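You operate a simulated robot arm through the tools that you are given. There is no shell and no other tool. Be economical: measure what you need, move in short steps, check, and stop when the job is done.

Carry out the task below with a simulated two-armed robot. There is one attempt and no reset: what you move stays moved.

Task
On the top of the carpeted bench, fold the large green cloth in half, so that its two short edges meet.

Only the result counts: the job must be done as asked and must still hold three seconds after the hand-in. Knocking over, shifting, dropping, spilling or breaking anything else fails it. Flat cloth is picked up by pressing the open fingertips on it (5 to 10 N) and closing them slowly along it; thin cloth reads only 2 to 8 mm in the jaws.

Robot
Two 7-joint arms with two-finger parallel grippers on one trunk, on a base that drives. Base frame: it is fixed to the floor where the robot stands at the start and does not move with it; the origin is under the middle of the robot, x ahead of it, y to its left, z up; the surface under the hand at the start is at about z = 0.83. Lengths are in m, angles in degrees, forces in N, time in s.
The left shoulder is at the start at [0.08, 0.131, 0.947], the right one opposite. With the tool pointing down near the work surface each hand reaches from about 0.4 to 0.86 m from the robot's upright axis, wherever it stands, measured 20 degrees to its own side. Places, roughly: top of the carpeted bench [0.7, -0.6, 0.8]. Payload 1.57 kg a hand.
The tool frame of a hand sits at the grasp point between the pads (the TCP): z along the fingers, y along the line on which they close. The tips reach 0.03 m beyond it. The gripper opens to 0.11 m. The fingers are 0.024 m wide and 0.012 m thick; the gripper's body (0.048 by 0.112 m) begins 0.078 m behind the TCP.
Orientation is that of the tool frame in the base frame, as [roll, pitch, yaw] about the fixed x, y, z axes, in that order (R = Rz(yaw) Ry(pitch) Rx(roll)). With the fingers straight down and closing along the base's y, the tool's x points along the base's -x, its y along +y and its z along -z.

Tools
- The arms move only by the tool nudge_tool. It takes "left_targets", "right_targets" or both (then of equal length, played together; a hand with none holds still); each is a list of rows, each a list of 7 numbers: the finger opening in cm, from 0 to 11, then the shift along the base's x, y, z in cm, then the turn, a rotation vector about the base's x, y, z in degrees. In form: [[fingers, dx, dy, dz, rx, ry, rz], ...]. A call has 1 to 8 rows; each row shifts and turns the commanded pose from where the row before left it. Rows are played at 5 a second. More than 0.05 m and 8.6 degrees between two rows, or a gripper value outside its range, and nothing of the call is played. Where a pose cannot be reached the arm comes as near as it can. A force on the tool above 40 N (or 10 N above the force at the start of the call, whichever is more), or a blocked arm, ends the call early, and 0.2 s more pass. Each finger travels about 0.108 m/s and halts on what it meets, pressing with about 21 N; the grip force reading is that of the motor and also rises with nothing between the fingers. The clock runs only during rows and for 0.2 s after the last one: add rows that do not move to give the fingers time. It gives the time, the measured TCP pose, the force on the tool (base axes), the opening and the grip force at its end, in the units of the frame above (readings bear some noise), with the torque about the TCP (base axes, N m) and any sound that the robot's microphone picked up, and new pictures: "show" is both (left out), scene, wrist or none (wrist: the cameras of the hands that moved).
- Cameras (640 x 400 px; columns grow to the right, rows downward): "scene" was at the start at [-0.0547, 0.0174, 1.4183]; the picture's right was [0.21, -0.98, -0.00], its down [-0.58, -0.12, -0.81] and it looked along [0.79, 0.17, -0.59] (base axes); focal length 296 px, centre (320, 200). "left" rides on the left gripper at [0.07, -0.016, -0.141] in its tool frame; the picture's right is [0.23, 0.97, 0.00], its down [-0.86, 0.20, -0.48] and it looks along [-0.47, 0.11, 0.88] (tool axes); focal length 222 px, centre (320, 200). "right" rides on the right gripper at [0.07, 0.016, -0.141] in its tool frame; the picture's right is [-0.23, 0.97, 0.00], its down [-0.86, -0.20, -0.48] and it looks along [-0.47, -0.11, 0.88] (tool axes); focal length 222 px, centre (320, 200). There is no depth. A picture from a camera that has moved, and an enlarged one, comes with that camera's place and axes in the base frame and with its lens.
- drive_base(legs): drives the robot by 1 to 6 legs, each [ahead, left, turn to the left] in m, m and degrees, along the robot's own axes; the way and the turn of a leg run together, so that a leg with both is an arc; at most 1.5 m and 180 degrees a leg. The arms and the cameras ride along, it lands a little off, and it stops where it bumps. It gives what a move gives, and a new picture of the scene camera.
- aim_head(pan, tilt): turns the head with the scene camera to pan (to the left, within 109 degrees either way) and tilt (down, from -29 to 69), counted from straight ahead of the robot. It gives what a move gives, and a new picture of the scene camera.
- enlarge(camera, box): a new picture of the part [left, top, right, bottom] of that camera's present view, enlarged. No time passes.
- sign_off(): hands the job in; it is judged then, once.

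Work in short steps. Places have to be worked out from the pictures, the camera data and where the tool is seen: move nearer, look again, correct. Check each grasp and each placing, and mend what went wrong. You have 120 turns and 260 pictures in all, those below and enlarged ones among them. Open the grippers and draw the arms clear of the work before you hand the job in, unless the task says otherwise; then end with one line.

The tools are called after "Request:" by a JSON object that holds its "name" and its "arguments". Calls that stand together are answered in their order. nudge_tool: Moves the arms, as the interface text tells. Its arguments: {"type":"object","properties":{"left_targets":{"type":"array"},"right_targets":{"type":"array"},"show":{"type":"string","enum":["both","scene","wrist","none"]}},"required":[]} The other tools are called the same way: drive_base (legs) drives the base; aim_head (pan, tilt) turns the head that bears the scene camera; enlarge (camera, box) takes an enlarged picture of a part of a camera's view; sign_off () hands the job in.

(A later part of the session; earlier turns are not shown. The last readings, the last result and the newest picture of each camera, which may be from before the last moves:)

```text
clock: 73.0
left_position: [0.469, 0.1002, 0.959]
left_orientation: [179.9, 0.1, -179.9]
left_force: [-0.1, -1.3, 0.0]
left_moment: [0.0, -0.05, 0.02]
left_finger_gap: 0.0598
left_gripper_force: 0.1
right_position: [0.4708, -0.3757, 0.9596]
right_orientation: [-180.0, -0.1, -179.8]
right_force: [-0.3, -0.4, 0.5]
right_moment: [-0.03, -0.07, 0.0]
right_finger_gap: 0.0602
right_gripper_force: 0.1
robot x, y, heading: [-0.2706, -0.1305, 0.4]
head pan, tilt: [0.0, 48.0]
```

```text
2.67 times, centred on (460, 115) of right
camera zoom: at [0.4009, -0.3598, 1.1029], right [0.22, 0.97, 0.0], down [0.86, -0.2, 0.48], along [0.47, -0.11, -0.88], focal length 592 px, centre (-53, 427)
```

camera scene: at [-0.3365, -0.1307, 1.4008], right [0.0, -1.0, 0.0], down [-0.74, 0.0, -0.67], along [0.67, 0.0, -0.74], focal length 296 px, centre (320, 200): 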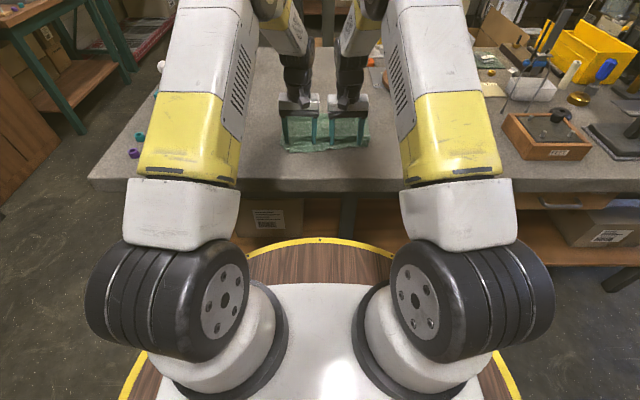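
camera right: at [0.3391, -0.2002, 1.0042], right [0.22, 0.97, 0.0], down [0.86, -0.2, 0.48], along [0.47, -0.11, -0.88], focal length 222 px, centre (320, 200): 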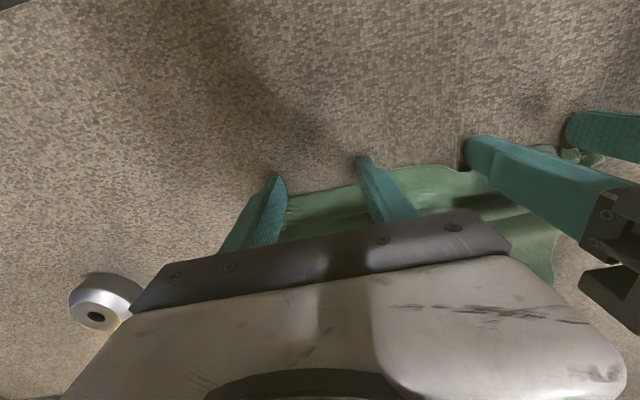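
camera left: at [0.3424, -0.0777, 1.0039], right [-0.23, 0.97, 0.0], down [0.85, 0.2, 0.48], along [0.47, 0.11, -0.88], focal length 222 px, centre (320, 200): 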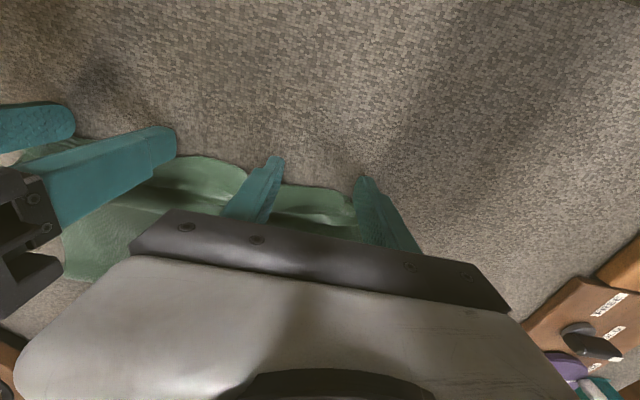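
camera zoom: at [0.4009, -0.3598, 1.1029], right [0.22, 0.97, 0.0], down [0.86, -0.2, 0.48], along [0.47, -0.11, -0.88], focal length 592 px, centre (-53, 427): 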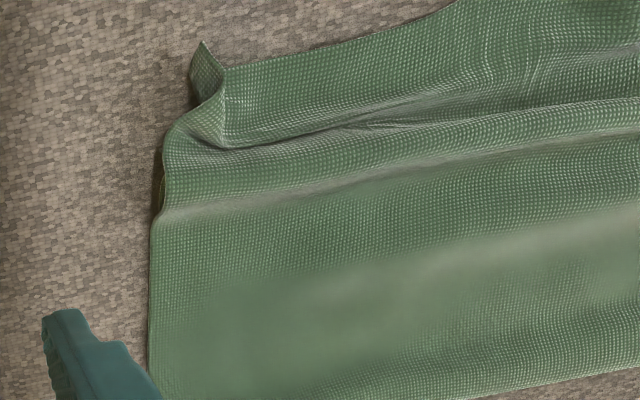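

Request:
{"name": "enlarge", "arguments": {"camera": "scene", "box": [350, 122, 380, 148]}}

Request:
{"name": "enlarge", "arguments": {"camera": "right", "box": [390, 45, 450, 130]}}

```text
15.38 times, centred on (365, 135) of scene
camera zoom: at [-0.3359, -0.1309, 1.4009], right [0.0, -1.0, 0.0], down [-0.74, 0.0, -0.67], along [0.67, 0.0, -0.74], focal length 4558 px, centre (-372, 1200)
```

zoom: 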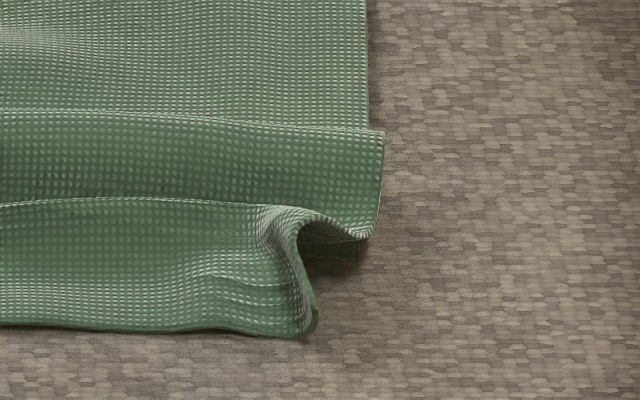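

```text
4.71 times, centred on (420, 88) of right
camera zoom: at [0.4009, -0.3598, 1.1029], right [0.22, 0.97, 0.0], down [0.86, -0.2, 0.48], along [0.47, -0.11, -0.88], focal length 1045 px, centre (-151, 729)
```

zoom: 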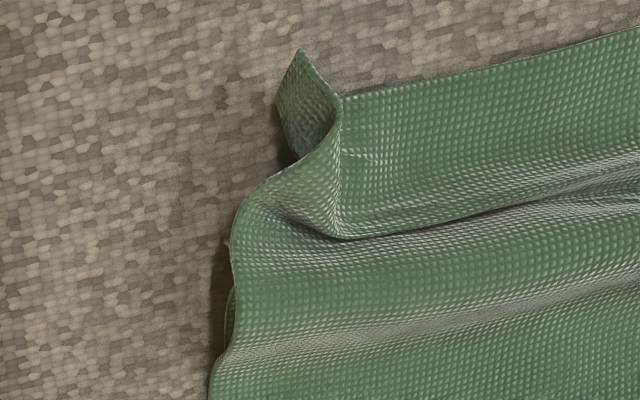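

Now the lower right corner shows at (0.444, -0.283) and the lower left at (0.427, -0.003); the top edge is at 0.412–0.419, with slack waves behind it. I repeat the edge push, further on the right, then I'll wipe the waves toward the fold.

Request:
{"name": "nudge_tool", "arguments": {"left_targets": [[6, -1.68, -3.24, -1.18, 0, 0, 0], [6, -1.68, -3.24, -1.18, 0, 0, 0], [6, -1.68, -3.24, -1.18, 0, 0, 0], [6, -1.68, -3.24, -1.18, 0, 0, 0], [6, -1.68, -3.24, -1.18, 0, 0, 0], [6, 0, 0, -2, 0, 0, 0], [6, 0, 0, -1.7, 0, 0, 0], [6, 0, 0, 0, 0, 0, 0]], "right_targets": [[6, -1.82, 3.12, -1.19, 0, 0, 0], [6, -1.82, 3.12, -1.19, 0, 0, 0], [6, -1.82, 3.12, -1.19, 0, 0, 0], [6, -1.82, 3.12, -1.19, 0, 0, 0], [6, -1.82, 3.12, -1.19, 0, 0, 0], [6, 0, 0, -2, 0, 0, 0], [6, 0, 0, -1.7, 0, 0, 0], [6, 0, 0, 0, 0, 0, 0]], "show": "wrist"}}

```text
clock: 74.8
left_position: [0.386, -0.0639, 0.8642]
left_orientation: [180.0, 0.1, -179.8]
left_force: [0.5, 0.5, -0.4]
left_moment: [0.01, -0.02, -0.01]
left_finger_gap: 0.0599
left_gripper_force: 0.1
right_position: [0.3796, -0.2198, 0.8631]
right_orientation: [180.0, -0.1, -179.9]
right_force: [0.1, 0.1, -0.2]
right_moment: [0.03, -0.01, -0.04]
right_finger_gap: 0.06
right_gripper_force: 0.0
robot x, y, heading: [-0.2764, -0.1302, 0.2]
head pan, tilt: [0.0, 48.0]
camera right: at [0.309, -0.2036, 1.0043], right [0.22, 0.97, 0.0], down [0.86, -0.2, 0.48], along [0.47, -0.11, -0.88], focal length 222 px, centre (320, 200)
camera left: at [0.3167, -0.0819, 1.0046], right [-0.23, 0.97, 0.0], down [0.85, 0.2, 0.48], along [0.47, 0.11, -0.88], focal length 222 px, centre (320, 200)
```

right: 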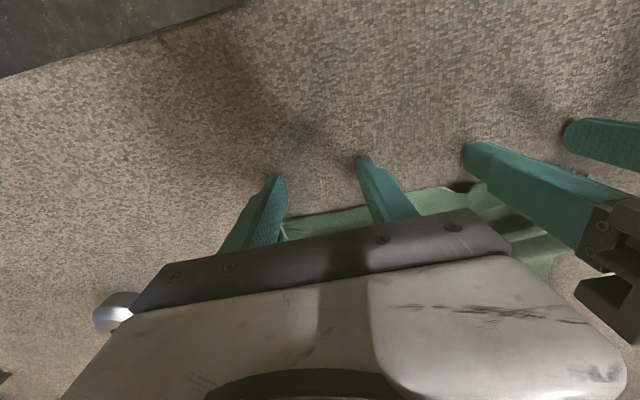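
left: 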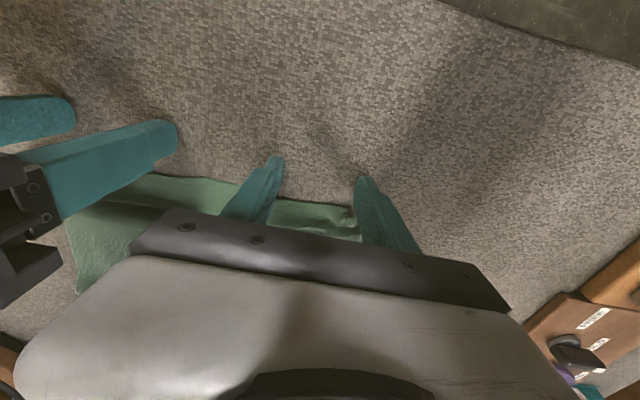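

Request:
{"name": "nudge_tool", "arguments": {"left_targets": [[6, 0, 0, -0.2, 0, 0, 0], [6, 0.4, 0, 0, 0, 0, 0], [6, 0.5, 0, 0, 0, 0, 0], [6, 0.5, 0, 0, 0, 0, 0], [6, 0.5, 0, 0, 0, 0, 0], [6, 0.5, 0, 0, 0, 0, 0], [6, 0.4, 0, 0, 0, 0, 0], [6, 0.4, 0, 0, 0, 0, 0]], "right_targets": [[6, 0, 0, -0.12, 0, 0, 0], [6, 0.8, 0, 0, 0, 0, 0], [6, 0.8, 0, 0, 0, 0, 0], [6, 0.8, 0, 0, 0, 0, 0], [6, 0.8, 0, 0, 0, 0, 0], [6, 0.8, 0, 0, 0, 0, 0], [6, 0.8, 0, 0, 0, 0, 0], [6, 0.6, 0, 0, 0, 0, 0]], "show": "wrist"}}

```text
clock: 76.6
left_position: [0.4179, -0.0634, 0.8617]
left_orientation: [179.9, 0.1, -179.8]
left_force: [0.8, 0.3, 0.1]
left_moment: [0.0, -0.04, -0.03]
left_finger_gap: 0.0598
left_gripper_force: 0.0
right_position: [0.4326, -0.2207, 0.8615]
right_orientation: [-180.0, 0.0, -179.9]
right_force: [0.1, 0.5, 0.4]
right_moment: [0.0, -0.01, 0.05]
right_finger_gap: 0.06
right_gripper_force: 0.1
robot x, y, heading: [-0.2724, -0.1315, 0.2]
head pan, tilt: [0.0, 48.0]
camera right: at [0.363, -0.2047, 1.004], right [0.22, 0.97, 0.0], down [0.86, -0.2, 0.48], along [0.47, -0.11, -0.88], focal length 222 px, centre (320, 200)
camera left: at [0.3494, -0.08, 1.0028], right [-0.23, 0.97, 0.0], down [0.85, 0.2, 0.48], along [0.47, 0.11, -0.88], focal length 222 px, centre (320, 200)
```

right: 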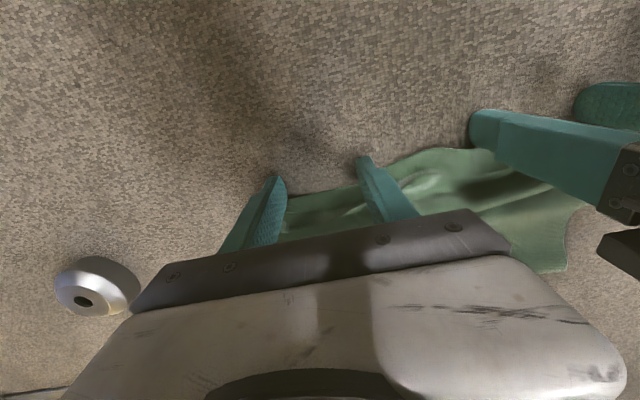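
left: 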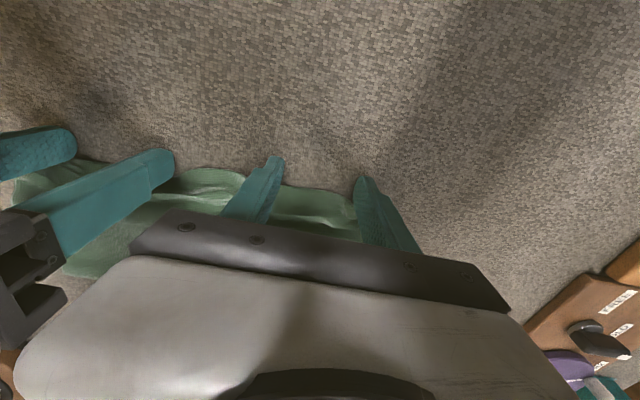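

The edges should now coincide. Next I lift over the edge, set down lightly ~3 cm inside it, and wipe the slack waves toward the fold without pressing.

Request:
{"name": "nudge_tool", "arguments": {"left_targets": [[6, -1.2, 0, 0.2, 0, 0, 0], [6, 0, 0, 3.5, 0, 0, 0], [6, 2.5, 0, 0, 0, 0, 0], [6, 2.5, 0, 0, 0, 0, 0], [6, 0, 0, -2, 0, 0, 0], [6, 0, 0, -1.2, 0, 0, 0], [6, 0, 0, 0, 0, 0, 0]], "right_targets": [[6, -1.2, 0, 0.2, 0, 0, 0], [6, 0, 0, 3.5, 0, 0, 0], [6, 2.5, 0, 0, 0, 0, 0], [6, 2.5, 0, 0, 0, 0, 0], [6, 0, 0, -2, 0, 0, 0], [6, 0, 0, -1.2, 0, 0, 0], [6, 0, 0, 0, 0, 0, 0]], "show": "wrist"}}

```text
clock: 78.2
left_position: [0.4585, -0.0646, 0.8648]
left_orientation: [180.0, 0.1, -179.8]
left_force: [-0.7, 0.6, -0.3]
left_moment: [-0.02, 0.0, 0.02]
left_finger_gap: 0.06
left_gripper_force: 0.1
right_position: [0.4712, -0.2202, 0.8653]
right_orientation: [179.9, -0.2, -179.8]
right_force: [-0.4, 0.0, 1.9]
right_moment: [0.06, 0.01, 0.01]
right_finger_gap: 0.0593
right_gripper_force: 0.1
robot x, y, heading: [-0.2758, -0.1269, 0.1]
head pan, tilt: [0.0, 48.0]
camera right: at [0.4007, -0.204, 1.0083], right [0.22, 0.97, 0.0], down [0.86, -0.2, 0.48], along [0.47, -0.11, -0.88], focal length 222 px, centre (320, 200)
camera left: at [0.3884, -0.0817, 1.0071], right [-0.23, 0.97, 0.0], down [0.85, 0.2, 0.48], along [0.47, 0.11, -0.88], focal length 222 px, centre (320, 200)
```

right: 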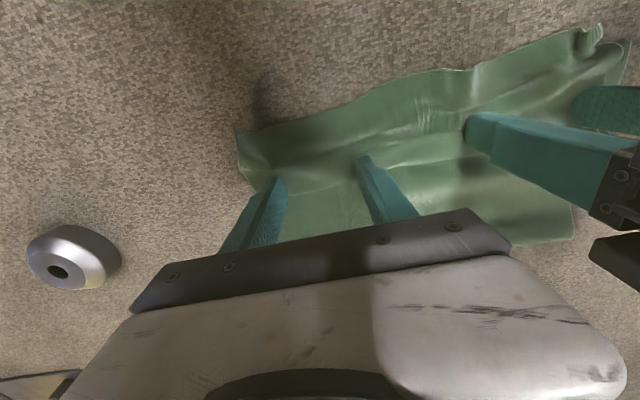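
left: 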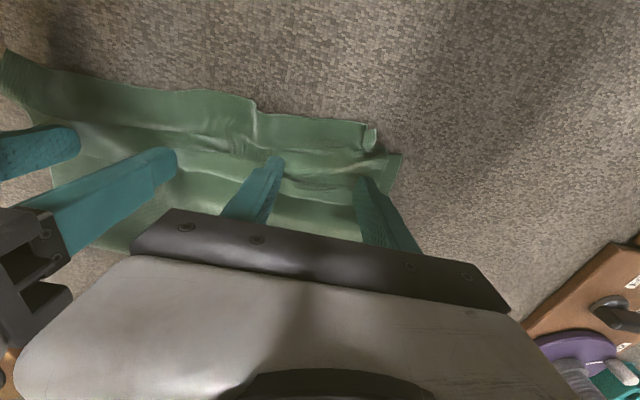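

Reach is limited, so I wipe by driving the base forward 0.09 m with the fingertips skimming the top layer.

Request:
{"name": "drive_base", "arguments": {"legs": [[0.09, 0, 0]]}}

Request:
{"name": "enlarge", "arguments": {"camera": "left", "box": [0, 0, 640, 300]}}

Request:
{"name": "enlarge", "arguments": {"camera": "right", "box": [0, 0, 640, 300]}}

```text
clock: 79.3
left_position: [0.5453, -0.0649, 0.8654]
left_orientation: [179.9, 0.1, -180.0]
left_force: [0.1, 0.6, -0.6]
left_moment: [0.03, 0.02, 0.0]
left_finger_gap: 0.06
left_gripper_force: 0.1
right_position: [0.5592, -0.2217, 0.8662]
right_orientation: [-180.0, 0.1, -179.9]
right_force: [-0.3, -0.2, 0.8]
right_moment: [0.0, -0.02, 0.01]
right_finger_gap: 0.0599
right_gripper_force: 0.0
robot x, y, heading: [-0.1826, -0.1295, -0.0]
head pan, tilt: [0.0, 48.0]
camera scene: at [-0.2472, -0.1305, 1.4009], right [0.0, -1.0, 0.0], down [-0.74, 0.0, -0.67], along [0.67, 0.0, -0.74], focal length 296 px, centre (320, 200)
```

scene: 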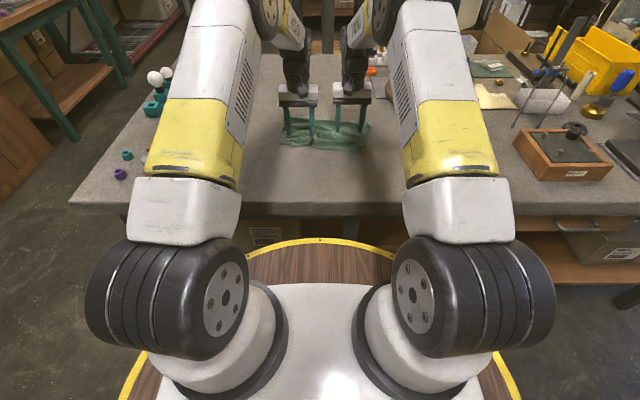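

```text
1.00 times, centred on (320, 150) of left (not enlarged: the box is as wide or as high as the picture)
camera zoom: at [0.4763, -0.0826, 1.0071], right [-0.23, 0.97, 0.0], down [0.85, 0.2, 0.48], along [0.47, 0.11, -0.88], focal length 222 px, centre (320, 250)
```

zoom: 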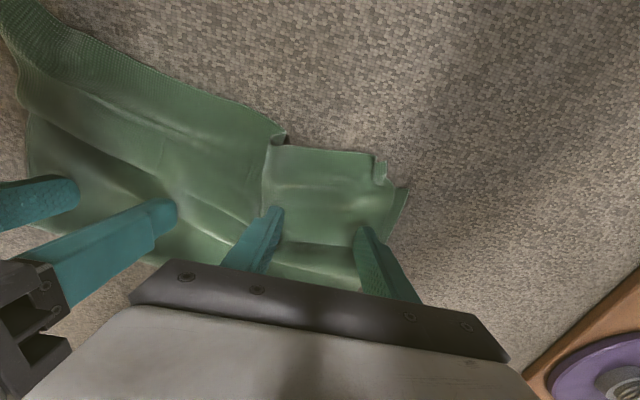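

```text
1.00 times, centred on (320, 150) of right (not enlarged: the box is as wide or as high as the picture)
camera zoom: at [0.4886, -0.2047, 1.009], right [0.23, 0.97, 0.0], down [0.86, -0.2, 0.48], along [0.47, -0.11, -0.88], focal length 222 px, centre (320, 250)
```

zoom: 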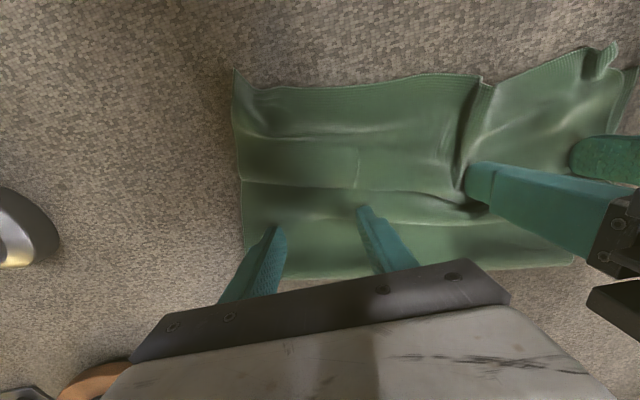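

The left side was dragged more than I wanted. I lift off and look at the whole cloth.

Request:
{"name": "nudge_tool", "arguments": {"left_targets": [[6, 0, 0, 4, 0, 0, 0], [6, 0, 2, 4, 0, 0, 0], [6, -1, 4, 2, 0, 0, 0], [6, -2, 4, 1, 0, 0, 0], [6, -2, 4, 1, 0, 0, 0], [6, -2, 4, 0, 0, 0, 0]], "right_targets": [[6, 0, 0, 4, 0, 0, 0], [6, 0, -2, 4, 0, 0, 0], [6, -1, -4, 2, 0, 0, 0], [6, -2, -4, 1, 0, 0, 0], [6, -2, -4, 1, 0, 0, 0], [6, -2, -4, 0, 0, 0, 0]], "show": "wrist"}}

Request:
{"name": "enlarge", "arguments": {"camera": "scene", "box": [260, 80, 390, 160]}}

```text
clock: 80.7
left_position: [0.4737, 0.1129, 0.9866]
left_orientation: [180.0, 0.0, -179.9]
left_force: [0.4, -0.6, 0.3]
left_moment: [0.01, 0.01, 0.01]
left_finger_gap: 0.0599
left_gripper_force: 0.0
right_position: [0.4877, -0.3969, 0.9877]
right_orientation: [180.0, 0.1, -179.8]
right_force: [0.8, -0.9, -0.2]
right_moment: [-0.01, -0.02, 0.01]
right_finger_gap: 0.0601
right_gripper_force: 0.0
robot x, y, heading: [-0.1849, -0.1285, 0.1]
head pan, tilt: [0.0, 48.0]
camera right: at [0.418, -0.3814, 1.1304], right [0.23, 0.97, 0.0], down [0.86, -0.2, 0.48], along [0.47, -0.11, -0.88], focal length 222 px, centre (320, 200)
camera left: at [0.4051, 0.097, 1.1269], right [-0.23, 0.97, 0.0], down [0.85, 0.2, 0.48], along [0.47, 0.11, -0.88], focal length 222 px, centre (320, 200)
```

right: 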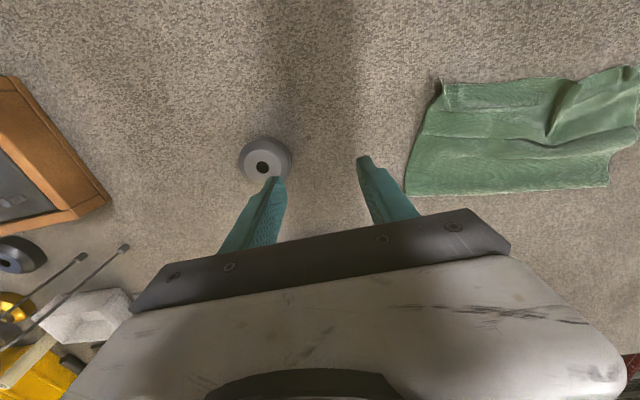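
left: 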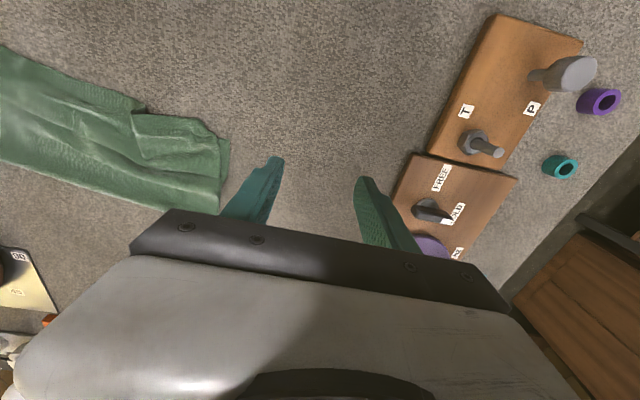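

```text
4.92 times, centred on (325, 120) of scene
camera zoom: at [-0.2468, -0.1305, 1.4009], right [0.0, -1.0, 0.0], down [-0.74, 0.0, -0.67], along [0.67, 0.0, -0.74], focal length 1459 px, centre (295, 594)
```

zoom: 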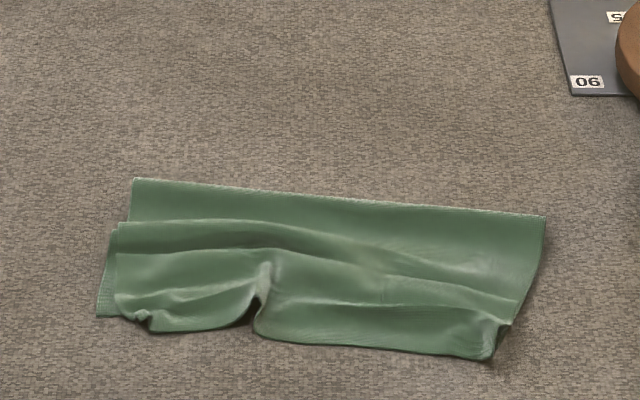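

The cloth is wrinkled and shifted. The cleaner fix is to pinch the top edge's two corners with the fingers pitched forward (so the edge keeps pointing at the robot), lift it to pull the cloth straight, and lay it back onto the lower edge. I check the corners closely.

Request:
{"name": "enlarge", "arguments": {"camera": "left", "box": [100, 70, 260, 220]}}

Request:
{"name": "enlarge", "arguments": {"camera": "right", "box": [390, 50, 550, 200]}}

```text
2.67 times, centred on (180, 145) of left
camera zoom: at [0.4051, 0.097, 1.1269], right [-0.23, 0.97, 0.0], down [0.85, 0.2, 0.48], along [0.47, 0.11, -0.88], focal length 592 px, centre (693, 347)
```

zoom: 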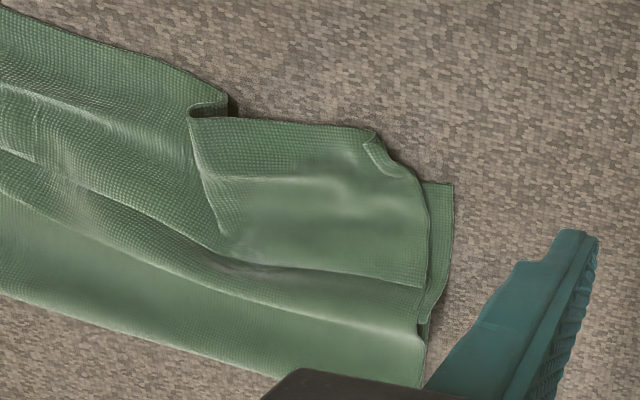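

```text
2.67 times, centred on (470, 125) of right
camera zoom: at [0.418, -0.3814, 1.1304], right [0.23, 0.97, 0.0], down [0.86, -0.2, 0.48], along [0.47, -0.11, -0.88], focal length 592 px, centre (-80, 400)
```

zoom: 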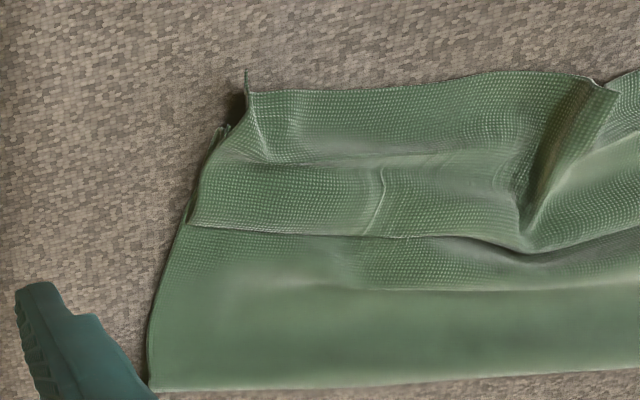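

The right corner has a standing curl near (0.46, -0.24), and the left corner has a small tab near (0.487, -0.042). I approach both with pitch 48° forward.

Request:
{"name": "nudge_tool", "arguments": {"left_targets": [[5, -0.1, -2.63, -1.5, 0, -8, 0], [4, -0.1, -2.63, -1.5, 0, -8, 0], [3, -0.1, -2.63, -1.5, 0, -8, 0], [3, -0.1, -2.63, -1.5, 0, -8, 0], [3, -0.1, -2.63, -1.5, 0, -8, 0], [3, -0.1, -2.63, -1.5, 0, -8, 0]], "right_targets": [[5, -0.71, 2.58, -1.5, 0, -8, 0], [4, -0.71, 2.58, -1.5, 0, -8, 0], [3, -0.71, 2.58, -1.5, 0, -8, 0], [3, -0.71, 2.58, -1.5, 0, -8, 0], [3, -0.71, 2.58, -1.5, 0, -8, 0], [3, -0.71, 2.58, -1.5, 0, -8, 0]], "show": "none"}}

Request:
{"name": "enlarge", "arguments": {"camera": "left", "box": [180, 80, 420, 230]}}

Request:
{"name": "enlarge", "arguments": {"camera": "right", "box": [220, 80, 460, 230]}}

```text
clock: 82.1
left_position: [0.4707, -0.044, 0.8932]
left_orientation: [-180.0, 48.1, -179.7]
left_force: [0.7, -0.2, -0.2]
left_moment: [-0.04, -0.02, -0.01]
left_finger_gap: 0.0301
left_gripper_force: 0.0
right_position: [0.4442, -0.2484, 0.8981]
right_orientation: [-179.9, 47.9, -180.0]
right_force: [-0.1, -0.2, 0.7]
right_moment: [0.03, -0.01, -0.02]
right_finger_gap: 0.0298
right_gripper_force: 0.1
robot x, y, heading: [-0.1876, -0.1324, 0.3]
head pan, tilt: [0.0, 48.0]
```

```text
2.67 times, centred on (300, 155) of left
camera zoom: at [0.3192, -0.0606, 0.9355], right [-0.16, 0.97, -0.17], down [0.21, 0.2, 0.96], along [0.96, 0.11, -0.24], focal length 592 px, centre (373, 320)
```

zoom: 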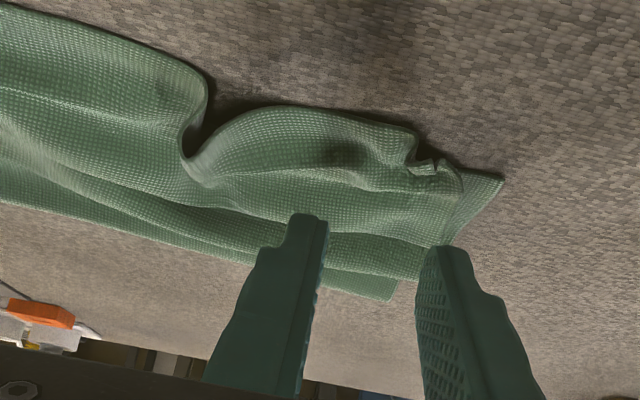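

```text
2.67 times, centred on (340, 155) of right
camera zoom: at [0.2924, -0.2315, 0.9414], right [0.15, 0.97, 0.17], down [0.22, -0.2, 0.96], along [0.96, -0.11, -0.24], focal length 592 px, centre (267, 320)
```

zoom: 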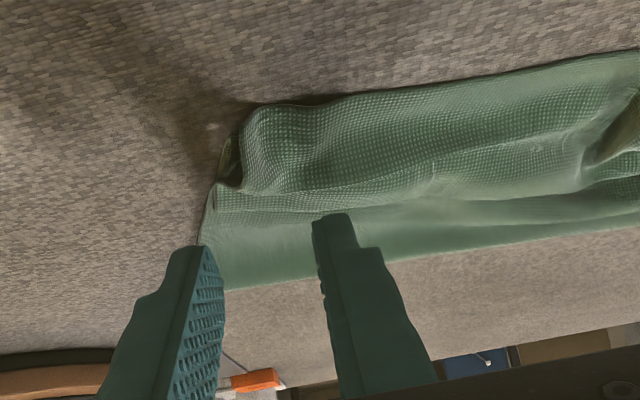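

Request:
{"name": "nudge_tool", "arguments": {"left_targets": [[3, -0.3, 0.2, -1.5, 0, 0, 0], [3, 0, 0, -1.2, 0, 0, 0], [3, 0, 0, -0.3, 0, 0, 0], [3, 0, 0, 0, 0, 0, 0]], "right_targets": [[3, -0.3, 0, -1.6, 0, 0, 0], [3, 0, 0, -1.5, 0, 0, 0], [3, 0, 0, -0.4, 0, 0, 0], [3, 0, 0, 0, 0, 0, 0]], "show": "none"}}

Request:
{"name": "enlarge", "arguments": {"camera": "left", "box": [180, 80, 420, 230]}}

Request:
{"name": "enlarge", "arguments": {"camera": "right", "box": [220, 80, 460, 230]}}

```text
clock: 83.1
left_position: [0.4667, -0.0409, 0.8644]
left_orientation: [-180.0, 48.2, -179.8]
left_force: [0.8, -0.4, 0.7]
left_moment: [-0.01, 0.02, 0.02]
left_finger_gap: 0.0299
left_gripper_force: 0.0
right_position: [0.4431, -0.2468, 0.8618]
right_orientation: [-179.8, 48.1, -179.9]
right_force: [0.5, 0.4, 0.0]
right_moment: [-0.03, -0.02, 0.01]
right_finger_gap: 0.03
right_gripper_force: 0.0
robot x, y, heading: [-0.1846, -0.1327, 0.2]
head pan, tilt: [0.0, 48.0]
```

```text
2.67 times, centred on (300, 155) of left
camera zoom: at [0.3162, -0.0585, 0.9073], right [-0.15, 0.97, -0.17], down [0.21, 0.2, 0.96], along [0.96, 0.11, -0.24], focal length 592 px, centre (373, 320)
```

zoom: 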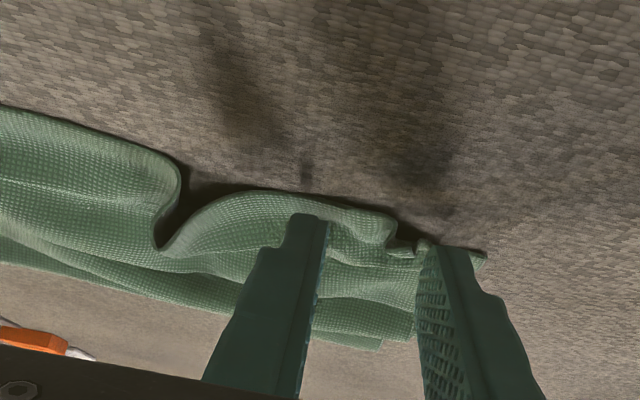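

```text
2.67 times, centred on (340, 155) of right
camera zoom: at [0.2907, -0.2309, 0.906], right [0.15, 0.97, 0.17], down [0.22, -0.2, 0.96], along [0.96, -0.11, -0.24], focal length 592 px, centre (267, 320)
```

zoom: 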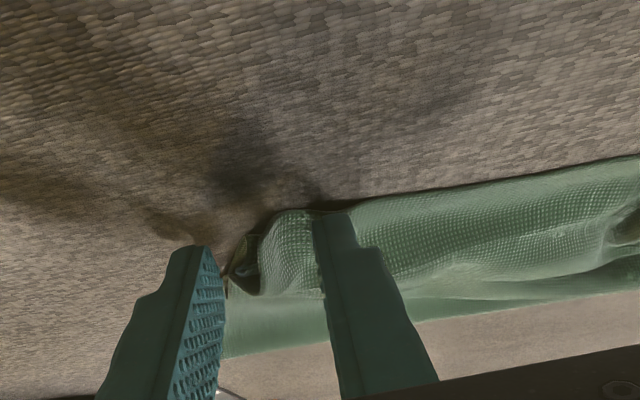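

Both corners sit between the fingers. I close slowly.

Request:
{"name": "nudge_tool", "arguments": {"left_targets": [[2.7, 0, 0, -0.2, 0, 0, 0], [2.3, 0, 0, 0, 0, 0, 0], [1.9, 0, 0, 0, 0, 0, 0], [1.5, 0, 0, 0, 0, 0, 0], [1.0, 0, 0, 0, 0, 0, 0], [0.5, 0, 0, 0, 0, 0, 0], [0, 0, 0, 0, 0, 0, 0], [0, 0, 0, 0, 0, 0, 0]], "right_targets": [[2.7, 0, 0, 0, 0, 0, 0], [2.3, 0, 0, 0, 0, 0, 0], [1.9, 0, 0, 0, 0, 0, 0], [1.5, 0, 0, 0, 0, 0, 0], [1.0, 0, 0, 0, 0, 0, 0], [0.5, 0, 0, 0, 0, 0, 0], [0, 0, 0, 0, 0, 0, 0], [0, 0, 0, 0, 0, 0, 0]], "show": "none"}}

Request:
{"name": "enlarge", "arguments": {"camera": "left", "box": [180, 80, 420, 230]}}

Request:
{"name": "enlarge", "arguments": {"camera": "right", "box": [220, 80, 460, 230]}}

```text
clock: 84.9
left_position: [0.4661, -0.0416, 0.8635]
left_orientation: [180.0, 48.2, -179.8]
left_force: [0.0, -0.5, -0.1]
left_moment: [-0.01, -0.01, -0.03]
left_finger_gap: 0.0
left_gripper_force: 21.2
right_position: [0.4433, -0.2473, 0.8629]
right_orientation: [-180.0, 48.0, -179.8]
right_force: [-0.2, -0.3, 0.4]
right_moment: [0.03, -0.01, -0.02]
right_finger_gap: 0.0023
right_gripper_force: 20.9
robot x, y, heading: [-0.1842, -0.1256, -0.1]
head pan, tilt: [0.0, 48.0]
```

```text
2.67 times, centred on (300, 155) of left
camera zoom: at [0.3158, -0.0582, 0.9054], right [-0.15, 0.97, -0.17], down [0.21, 0.2, 0.96], along [0.96, 0.11, -0.24], focal length 592 px, centre (373, 320)
```

zoom: 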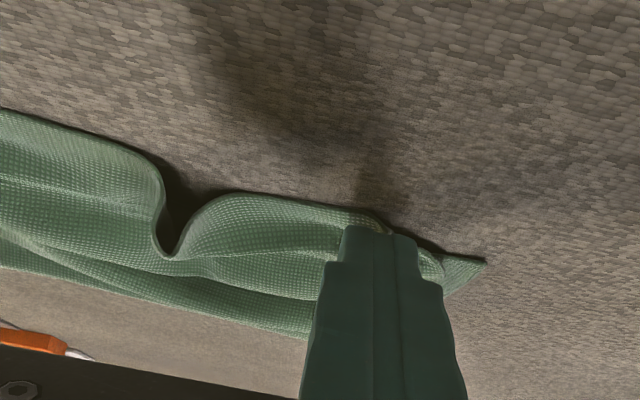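

```text
2.67 times, centred on (340, 155) of right
camera zoom: at [0.2907, -0.2308, 0.9061], right [0.15, 0.97, 0.17], down [0.22, -0.2, 0.96], along [0.96, -0.11, -0.24], focal length 592 px, centre (267, 320)
```

zoom: 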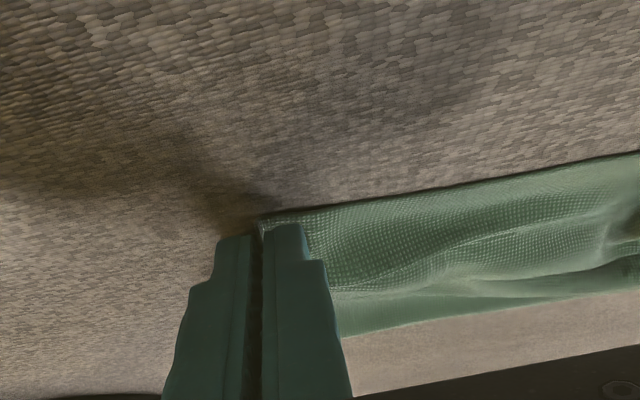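

The right is held (2.3 mm), the left missed. I retry the left slightly further in, this time pressing lightly.

Request:
{"name": "nudge_tool", "arguments": {"left_targets": [[0, -0.3, 0, 1.5, 0, 0, 0], [3.5, 0.6, -0.6, 0, 0, 0, 0], [3.5, 0, 0, -1.0, 0, 0, 0], [3.5, 0, 0, -0.6, 0, 0, 0], [3.5, 0, 0, -0.2, 0, 0, 0], [3.5, 0, 0, 0, 0, 0, 0]], "show": "none"}}

Request:
{"name": "enlarge", "arguments": {"camera": "left", "box": [180, 80, 420, 230]}}

```text
clock: 86.3
left_position: [0.4702, -0.0472, 0.8593]
left_orientation: [-180.0, 48.1, -179.8]
left_force: [-0.6, 1.3, 1.9]
left_moment: [-0.04, -0.02, 0.03]
left_finger_gap: 0.0349
left_gripper_force: 0.0
right_position: [0.4431, -0.2468, 0.8622]
right_orientation: [-179.9, 48.0, -180.0]
right_force: [-0.2, 0.0, 0.7]
right_moment: [0.03, 0.01, 0.03]
right_finger_gap: 0.0021
right_gripper_force: 21.1
robot x, y, heading: [-0.1855, -0.1264, 0.1]
head pan, tilt: [0.0, 48.0]
```

```text
2.67 times, centred on (300, 155) of left
camera zoom: at [0.3192, -0.0635, 0.9029], right [-0.15, 0.97, -0.17], down [0.21, 0.2, 0.96], along [0.96, 0.11, -0.24], focal length 592 px, centre (373, 320)
```

zoom: 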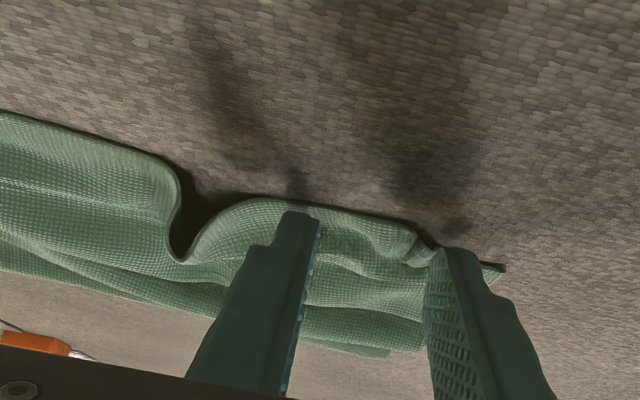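

Request:
{"name": "nudge_tool", "arguments": {"left_targets": [[3.5, 0, 0, -0.12, 0, 0, 0], [3.1, 0, 0, 0, 0, 0, 0], [2.6, 0, 0, 0, 0, 0, 0], [2.1, 0, 0, 0, 0, 0, 0], [1.6, 0, 0, 0, 0, 0, 0], [1.1, 0, 0, 0, 0, 0, 0], [0.5, 0, 0, 0, 0, 0, 0], [0, 0, 0, 0, 0, 0, 0]], "show": "none"}}

Request:
{"name": "enlarge", "arguments": {"camera": "left", "box": [180, 80, 420, 230]}}

```text
clock: 88.1
left_position: [0.4692, -0.0476, 0.8604]
left_orientation: [-180.0, 48.1, -179.9]
left_force: [0.1, -5.0, 14.4]
left_moment: [-0.23, -0.22, -0.09]
left_finger_gap: 0.0031
left_gripper_force: 21.1
right_position: [0.4428, -0.2462, 0.8615]
right_orientation: [180.0, 48.0, -179.9]
right_force: [0.4, 0.4, -0.2]
right_moment: [-0.02, 0.01, -0.05]
right_finger_gap: 0.0021
right_gripper_force: 20.7
robot x, y, heading: [-0.1884, -0.1274, 0.3]
head pan, tilt: [0.0, 48.0]
```

```text
2.67 times, centred on (300, 155) of left
camera zoom: at [0.3191, -0.0642, 0.9022], right [-0.15, 0.97, -0.17], down [0.21, 0.2, 0.96], along [0.96, 0.11, -0.24], focal length 592 px, centre (373, 320)
```

zoom: 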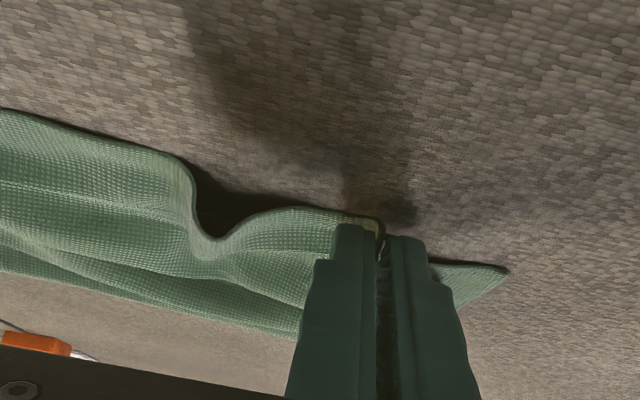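

Both corners are gripped (3.1 and 2.1 mm). I lift them up and forward, spreading slightly, so that the cloth straightens.

Request:
{"name": "nudge_tool", "arguments": {"left_targets": [[0, 0.5, 0.1, 2, 0, 0, 0], [0, 1.5, 0.2, 3.5, 0, 4, 0], [0, 1.5, 0.2, 3.5, 0, 4, 0], [0, 1.5, 0.2, 3.5, 0, 4, 0], [0, 2, 0.2, 3.5, 0, 4, 0], [0, 2, 0.1, 3.5, 0, 4, 0], [0, 2, 0, 3.5, 0, 4, 0]], "right_targets": [[0, 0.5, -0.1, 2, 0, 0, 0], [0, 1.8, -0.2, 3.5, 0, 4, 0], [0, 1.8, -0.2, 3.5, 0, 4, 0], [0, 1.8, -0.2, 3.5, 0, 4, 0], [0, 2.3, -0.2, 3.5, 0, 4, 0], [0, 2.3, -0.1, 3.5, 0, 4, 0], [0, 2.3, 0, 3.5, 0, 4, 0]]}}

```text
clock: 89.7
left_position: [0.577, -0.0352, 1.0905]
left_orientation: [180.0, 24.0, -179.9]
left_force: [-0.5, -0.3, 0.8]
left_moment: [-0.01, 0.0, -0.01]
left_finger_gap: 0.0031
left_gripper_force: 21.3
right_position: [0.5714, -0.2551, 1.0923]
right_orientation: [179.9, 24.0, -179.9]
right_force: [-0.7, -0.5, 0.8]
right_moment: [0.0, -0.03, -0.01]
right_finger_gap: 0.0022
right_gripper_force: 21.2
robot x, y, heading: [-0.188, -0.127, 0.2]
head pan, tilt: [0.0, 48.0]
camera scene: at [-0.2475, -0.1306, 1.4009], right [0.0, -1.0, 0.0], down [-0.74, 0.0, -0.67], along [0.67, 0.0, -0.74], focal length 296 px, centre (320, 200)
camera right: at [0.4505, -0.2391, 1.1937], right [0.21, 0.97, 0.09], down [0.59, -0.2, 0.78], along [0.78, -0.11, -0.61], focal length 222 px, centre (320, 200)
camera left: at [0.4574, -0.0529, 1.1914], right [-0.21, 0.97, -0.09], down [0.59, 0.2, 0.79], along [0.78, 0.11, -0.61], focal length 222 px, centre (320, 200)
```

scene: 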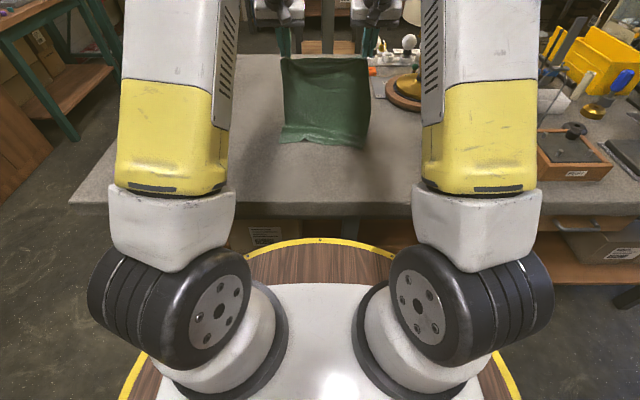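
right: 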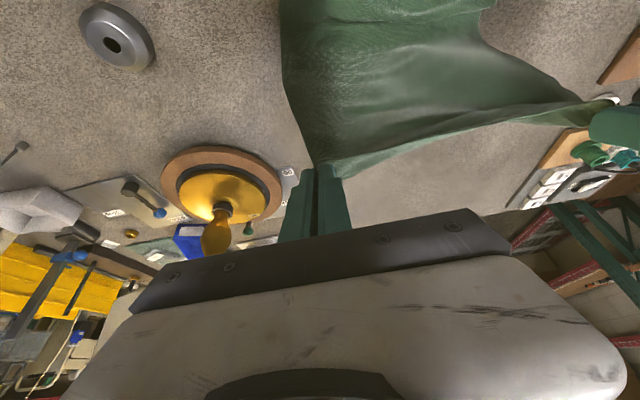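
left: 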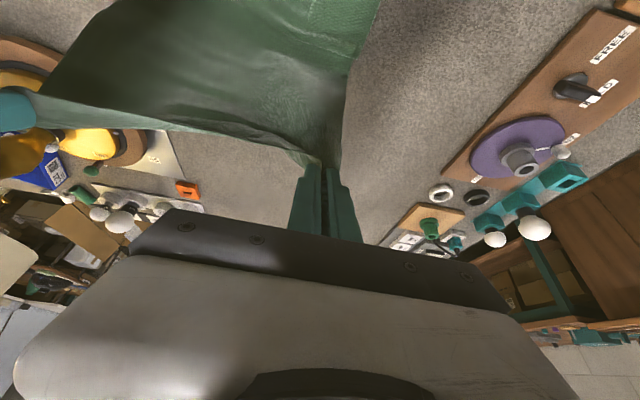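

The cloth hangs straight. I lift a bit more so gravity pulls out the wrinkles, then look.

Request:
{"name": "nudge_tool", "arguments": {"left_targets": [[0, 0.5, 0.2, 3, 0, 4, 0], [0, 0.5, 0.2, 3, 0, 4, 0], [0, 0.5, 0, 2, 0, 4, 0], [0, 0, 0, 0, 0, 0, 0]], "right_targets": [[0, 0.5, -0.2, 3, 0, 4, 0], [0, 0.5, -0.2, 3, 0, 4, 0], [0, 0.5, 0, 2, 0, 4, 0], [0, 0, 0, 0, 0, 0, 0]], "show": "none"}}

Request:
{"name": "enlarge", "arguments": {"camera": "scene", "box": [220, 0, 420, 180]}}

```text
clock: 90.7
left_position: [0.5937, -0.0313, 1.1697]
left_orientation: [179.9, 12.0, -179.9]
left_force: [0.5, -4.6, -0.5]
left_moment: [-0.15, -0.03, 0.01]
left_finger_gap: 0.0029
left_gripper_force: 21.3
right_position: [0.5862, -0.259, 1.1691]
right_orientation: [179.9, 12.0, -179.9]
right_force: [0.1, 4.9, -0.4]
right_moment: [0.2, -0.03, -0.02]
right_finger_gap: 0.0024
right_gripper_force: 21.2
robot x, y, heading: [-0.1834, -0.126, 0.3]
head pan, tilt: [0.0, 48.0]
```

```text
2.22 times, centred on (320, 90) of scene
camera zoom: at [-0.2471, -0.1305, 1.4009], right [0.0, -1.0, 0.0], down [-0.74, 0.0, -0.67], along [0.67, 0.0, -0.74], focal length 658 px, centre (320, 444)
```

zoom: 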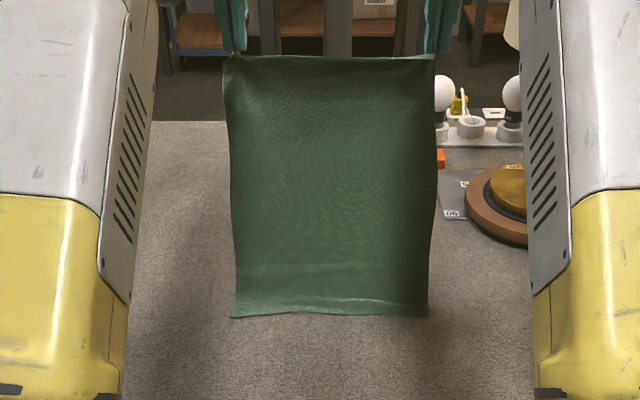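

The cloth hangs flat and square, its lower edge straight at x≈0.515 (y -0.005 to -0.284). Now I drive forward and lower, to lay the lower half flat before folding back.

Request:
{"name": "nudge_tool", "arguments": {"left_targets": [[0, 0.5, -0.15, -2, 0, 0, 0], [0, 0.5, -0.15, -2, 0, 0, 0]], "right_targets": [[0, 0.5, 0.15, -2, 0, 0, 0], [0, 0.5, 0.15, -2, 0, 0, 0]], "show": "none"}}

Request:
{"name": "drive_base", "arguments": {"legs": [[0.13, 0, 0]]}}

Request:
{"name": "nudge_tool", "arguments": {"left_targets": [[0, 1.2, 0, -3, 0, 0, 0], [0, 1.2, 0, -3, 0, 0, 0], [0, 1.2, 0, -2.5, 0, 0, 0], [0, 1, 0, -2, 0, 0, 0]], "right_targets": [[0, 1.2, 0, -3, 0, 0, 0], [0, 1.2, 0, -3, 0, 0, 0], [0, 1.2, 0, -2.5, 0, 0, 0], [0, 1, 0, -2, 0, 0, 0]], "show": "scene"}}

```text
clock: 91.3
left_position: [0.6049, -0.0333, 1.1304]
left_orientation: [179.9, 12.1, -180.0]
left_force: [0.1, -2.6, -0.1]
left_moment: [-0.07, -0.05, 0.01]
left_finger_gap: 0.003
left_gripper_force: 21.2
right_position: [0.596, -0.2596, 1.1307]
right_orientation: [-179.9, 11.9, -180.0]
right_force: [0.2, 2.6, 0.0]
right_moment: [0.04, -0.01, 0.0]
right_finger_gap: 0.0022
right_gripper_force: 21.6
robot x, y, heading: [-0.1872, -0.129, -0.1]
head pan, tilt: [0.0, 48.0]
```

```text
clock: 92.6
left_position: [0.7312, -0.0315, 1.1316]
left_orientation: [180.0, 12.1, -179.8]
left_force: [-0.1, -0.7, 0.2]
left_moment: [-0.02, 0.0, 0.01]
left_finger_gap: 0.0029
left_gripper_force: 20.6
right_position: [0.723, -0.2568, 1.1306]
right_orientation: [179.9, 12.0, -179.7]
right_force: [0.1, 1.1, -0.9]
right_moment: [0.06, 0.01, 0.0]
right_finger_gap: 0.002
right_gripper_force: 20.9
robot x, y, heading: [-0.058, -0.1255, -0.1]
head pan, tilt: [0.0, 48.0]
camera scene: at [-0.1208, -0.1303, 1.4009], right [0.0, -1.0, 0.0], down [-0.74, 0.0, -0.67], along [0.67, 0.0, -0.74], focal length 296 px, centre (320, 200)
```

scene: 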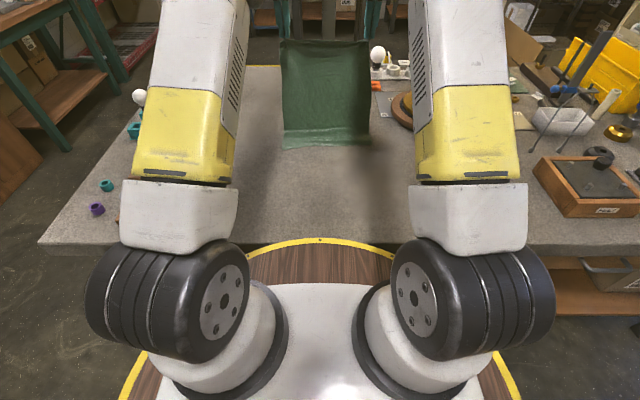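

```text
clock: 93.6
left_position: [0.7786, -0.035, 1.0246]
left_orientation: [179.9, 12.2, -179.8]
left_force: [-0.8, -1.7, 0.2]
left_moment: [-0.04, -0.02, -0.03]
left_finger_gap: 0.0029
left_gripper_force: 20.3
right_position: [0.7698, -0.2576, 1.0249]
right_orientation: [-179.9, 12.0, -179.7]
right_force: [-0.6, 0.2, 0.0]
right_moment: [0.0, -0.03, -0.02]
right_finger_gap: 0.0021
right_gripper_force: 21.3
robot x, y, heading: [-0.0588, -0.1296, 0.3]
head pan, tilt: [0.0, 48.0]
camera scene: at [-0.121, -0.1303, 1.4009], right [0.0, -1.0, 0.0], down [-0.74, 0.0, -0.67], along [0.67, 0.0, -0.74], focal length 296 px, centre (320, 200)
```

scene: 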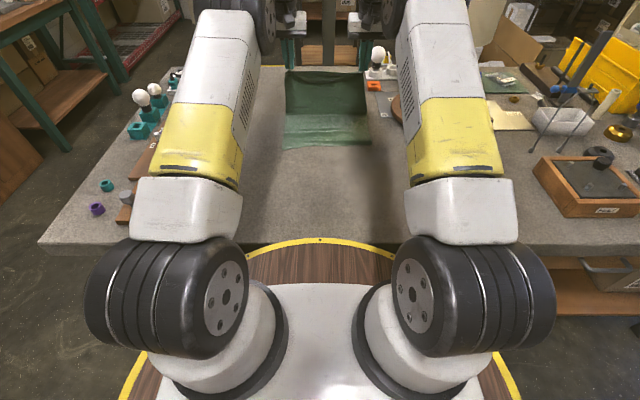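

Request:
{"name": "enlarge", "arguments": {"camera": "scene", "box": [260, 60, 390, 160]}}

```text
4.00 times, centred on (325, 110) of scene
camera zoom: at [-0.121, -0.1303, 1.4009], right [0.0, -1.0, 0.0], down [-0.74, 0.0, -0.67], along [0.67, 0.0, -0.74], focal length 1185 px, centre (300, 560)
```

zoom: 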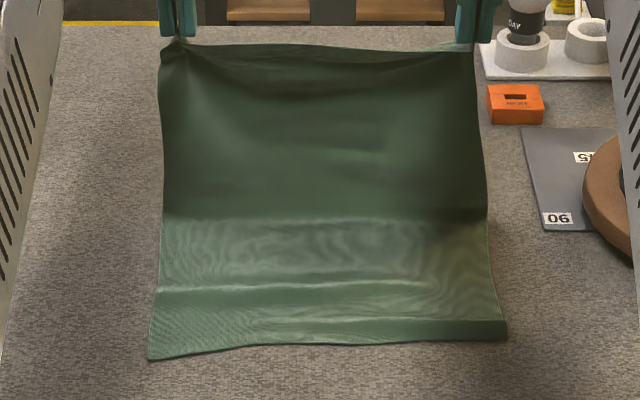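

The lower edge slid forward and slightly skewed. I'll lift the cloth fully free, carry it back, and lay it again: lower edge touching first, then forward and down in step with the cloth's length.

Request:
{"name": "nudge_tool", "arguments": {"left_targets": [[0, -2.5, 0, 3.5, 0, 0, 0], [0, -3, 0, 3.5, 0, 0, 0], [0, -3.2, 0, 3.5, 0, 0, 0], [0, -3.2, 0, 3.5, 0, 0, 0], [0, -3.2, 0, 3.5, 0, 0, 0], [0, -3.2, 0, 3.5, 0, 0, 0], [0, -3.2, 0, 2.5, 0, 0, 0], [0, 0, 0, 0, 0, 0, 0]], "right_targets": [[0, -2.1, 0, 3.5, 0, 0, 0], [0, -2.6, 0, 3.5, 0, 0, 0], [0, -3.1, 0, 3.5, 0, 0, 0], [0, -3.1, 0, 3.5, 0, 0, 0], [0, -3.2, 0, 3.5, 0, 0, 0], [0, -3.2, 0, 3.5, 0, 0, 0], [0, -3.2, 0, 2.5, 0, 0, 0], [0, 0, 0, 0, 0, 0, 0]], "show": "scene"}}

```text
clock: 95.4
left_position: [0.5618, -0.0304, 1.2596]
left_orientation: [179.9, 12.1, -179.8]
left_force: [0.1, -2.2, 0.3]
left_moment: [-0.12, -0.01, 0.04]
left_finger_gap: 0.0028
left_gripper_force: 20.7
right_position: [0.5631, -0.2569, 1.2612]
right_orientation: [-180.0, 12.0, -179.7]
right_force: [-0.3, 2.8, -0.6]
right_moment: [0.06, -0.03, -0.04]
right_finger_gap: 0.0022
right_gripper_force: 21.1
robot x, y, heading: [-0.0596, -0.1278, 0.2]
head pan, tilt: [0.0, 48.0]
camera scene: at [-0.121, -0.1302, 1.4009], right [0.0, -1.0, 0.0], down [-0.74, 0.0, -0.67], along [0.67, 0.0, -0.74], focal length 296 px, centre (320, 200)
```

scene: 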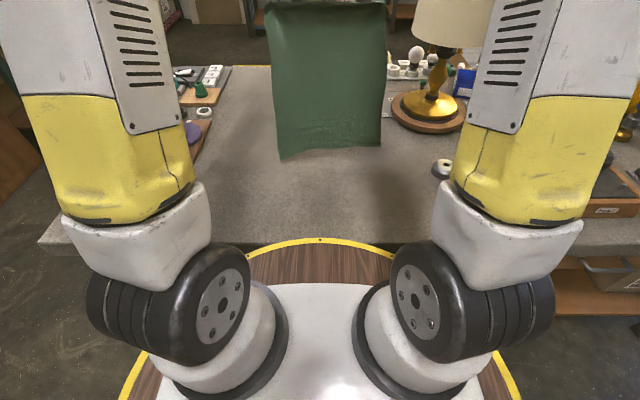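

Request:
{"name": "enlarge", "arguments": {"camera": "scene", "box": [250, 0, 400, 170]}}

Request:
{"name": "enlarge", "arguments": {"camera": "right", "box": [220, 60, 640, 240]}}

Request:
{"name": "enlarge", "arguments": {"camera": "left", "box": [0, 60, 420, 240]}}

```text
2.35 times, centred on (325, 85) of scene
camera zoom: at [-0.121, -0.1302, 1.4009], right [0.0, -1.0, 0.0], down [-0.74, 0.0, -0.67], along [0.67, 0.0, -0.74], focal length 697 px, centre (308, 471)
```

zoom: 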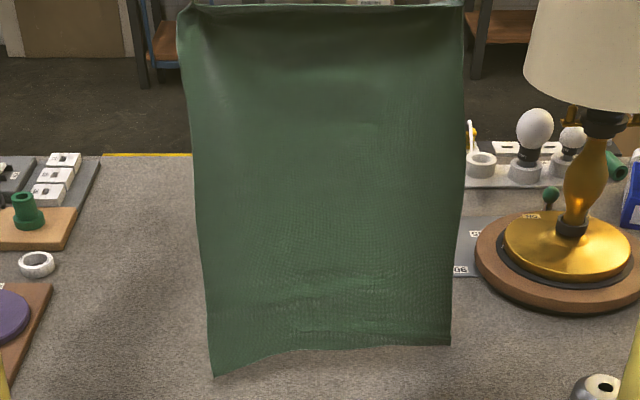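

```text
1.52 times, centred on (430, 150) of right
camera zoom: at [0.4655, -0.2414, 1.3859], right [0.22, 0.97, 0.05], down [0.74, -0.2, 0.65], along [0.64, -0.11, -0.76], focal length 338 px, centre (152, 276)
```

zoom: 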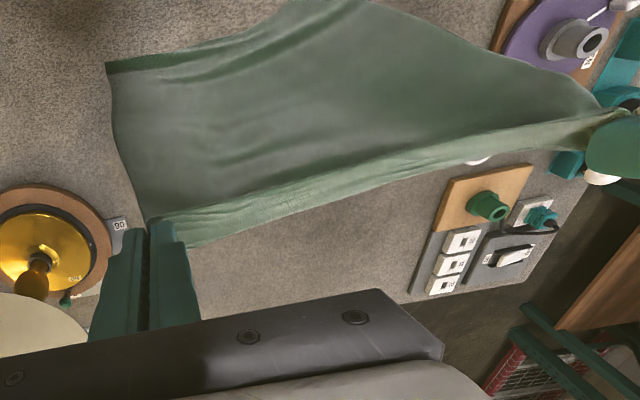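

```text
1.52 times, centred on (210, 150) of left
camera zoom: at [0.4655, -0.0481, 1.3832], right [-0.23, 0.97, -0.05], down [0.74, 0.2, 0.65], along [0.64, 0.11, -0.76], focal length 338 px, centre (488, 276)
```

zoom: 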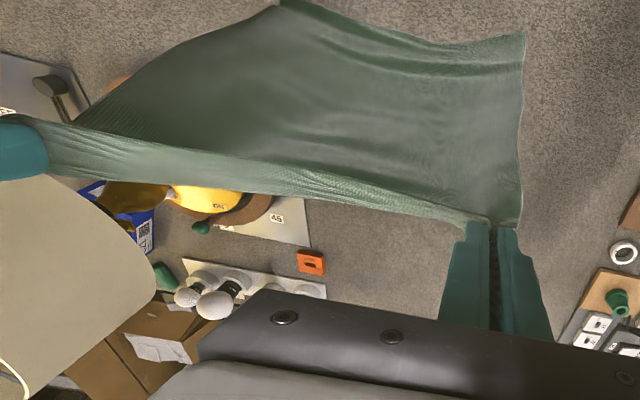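

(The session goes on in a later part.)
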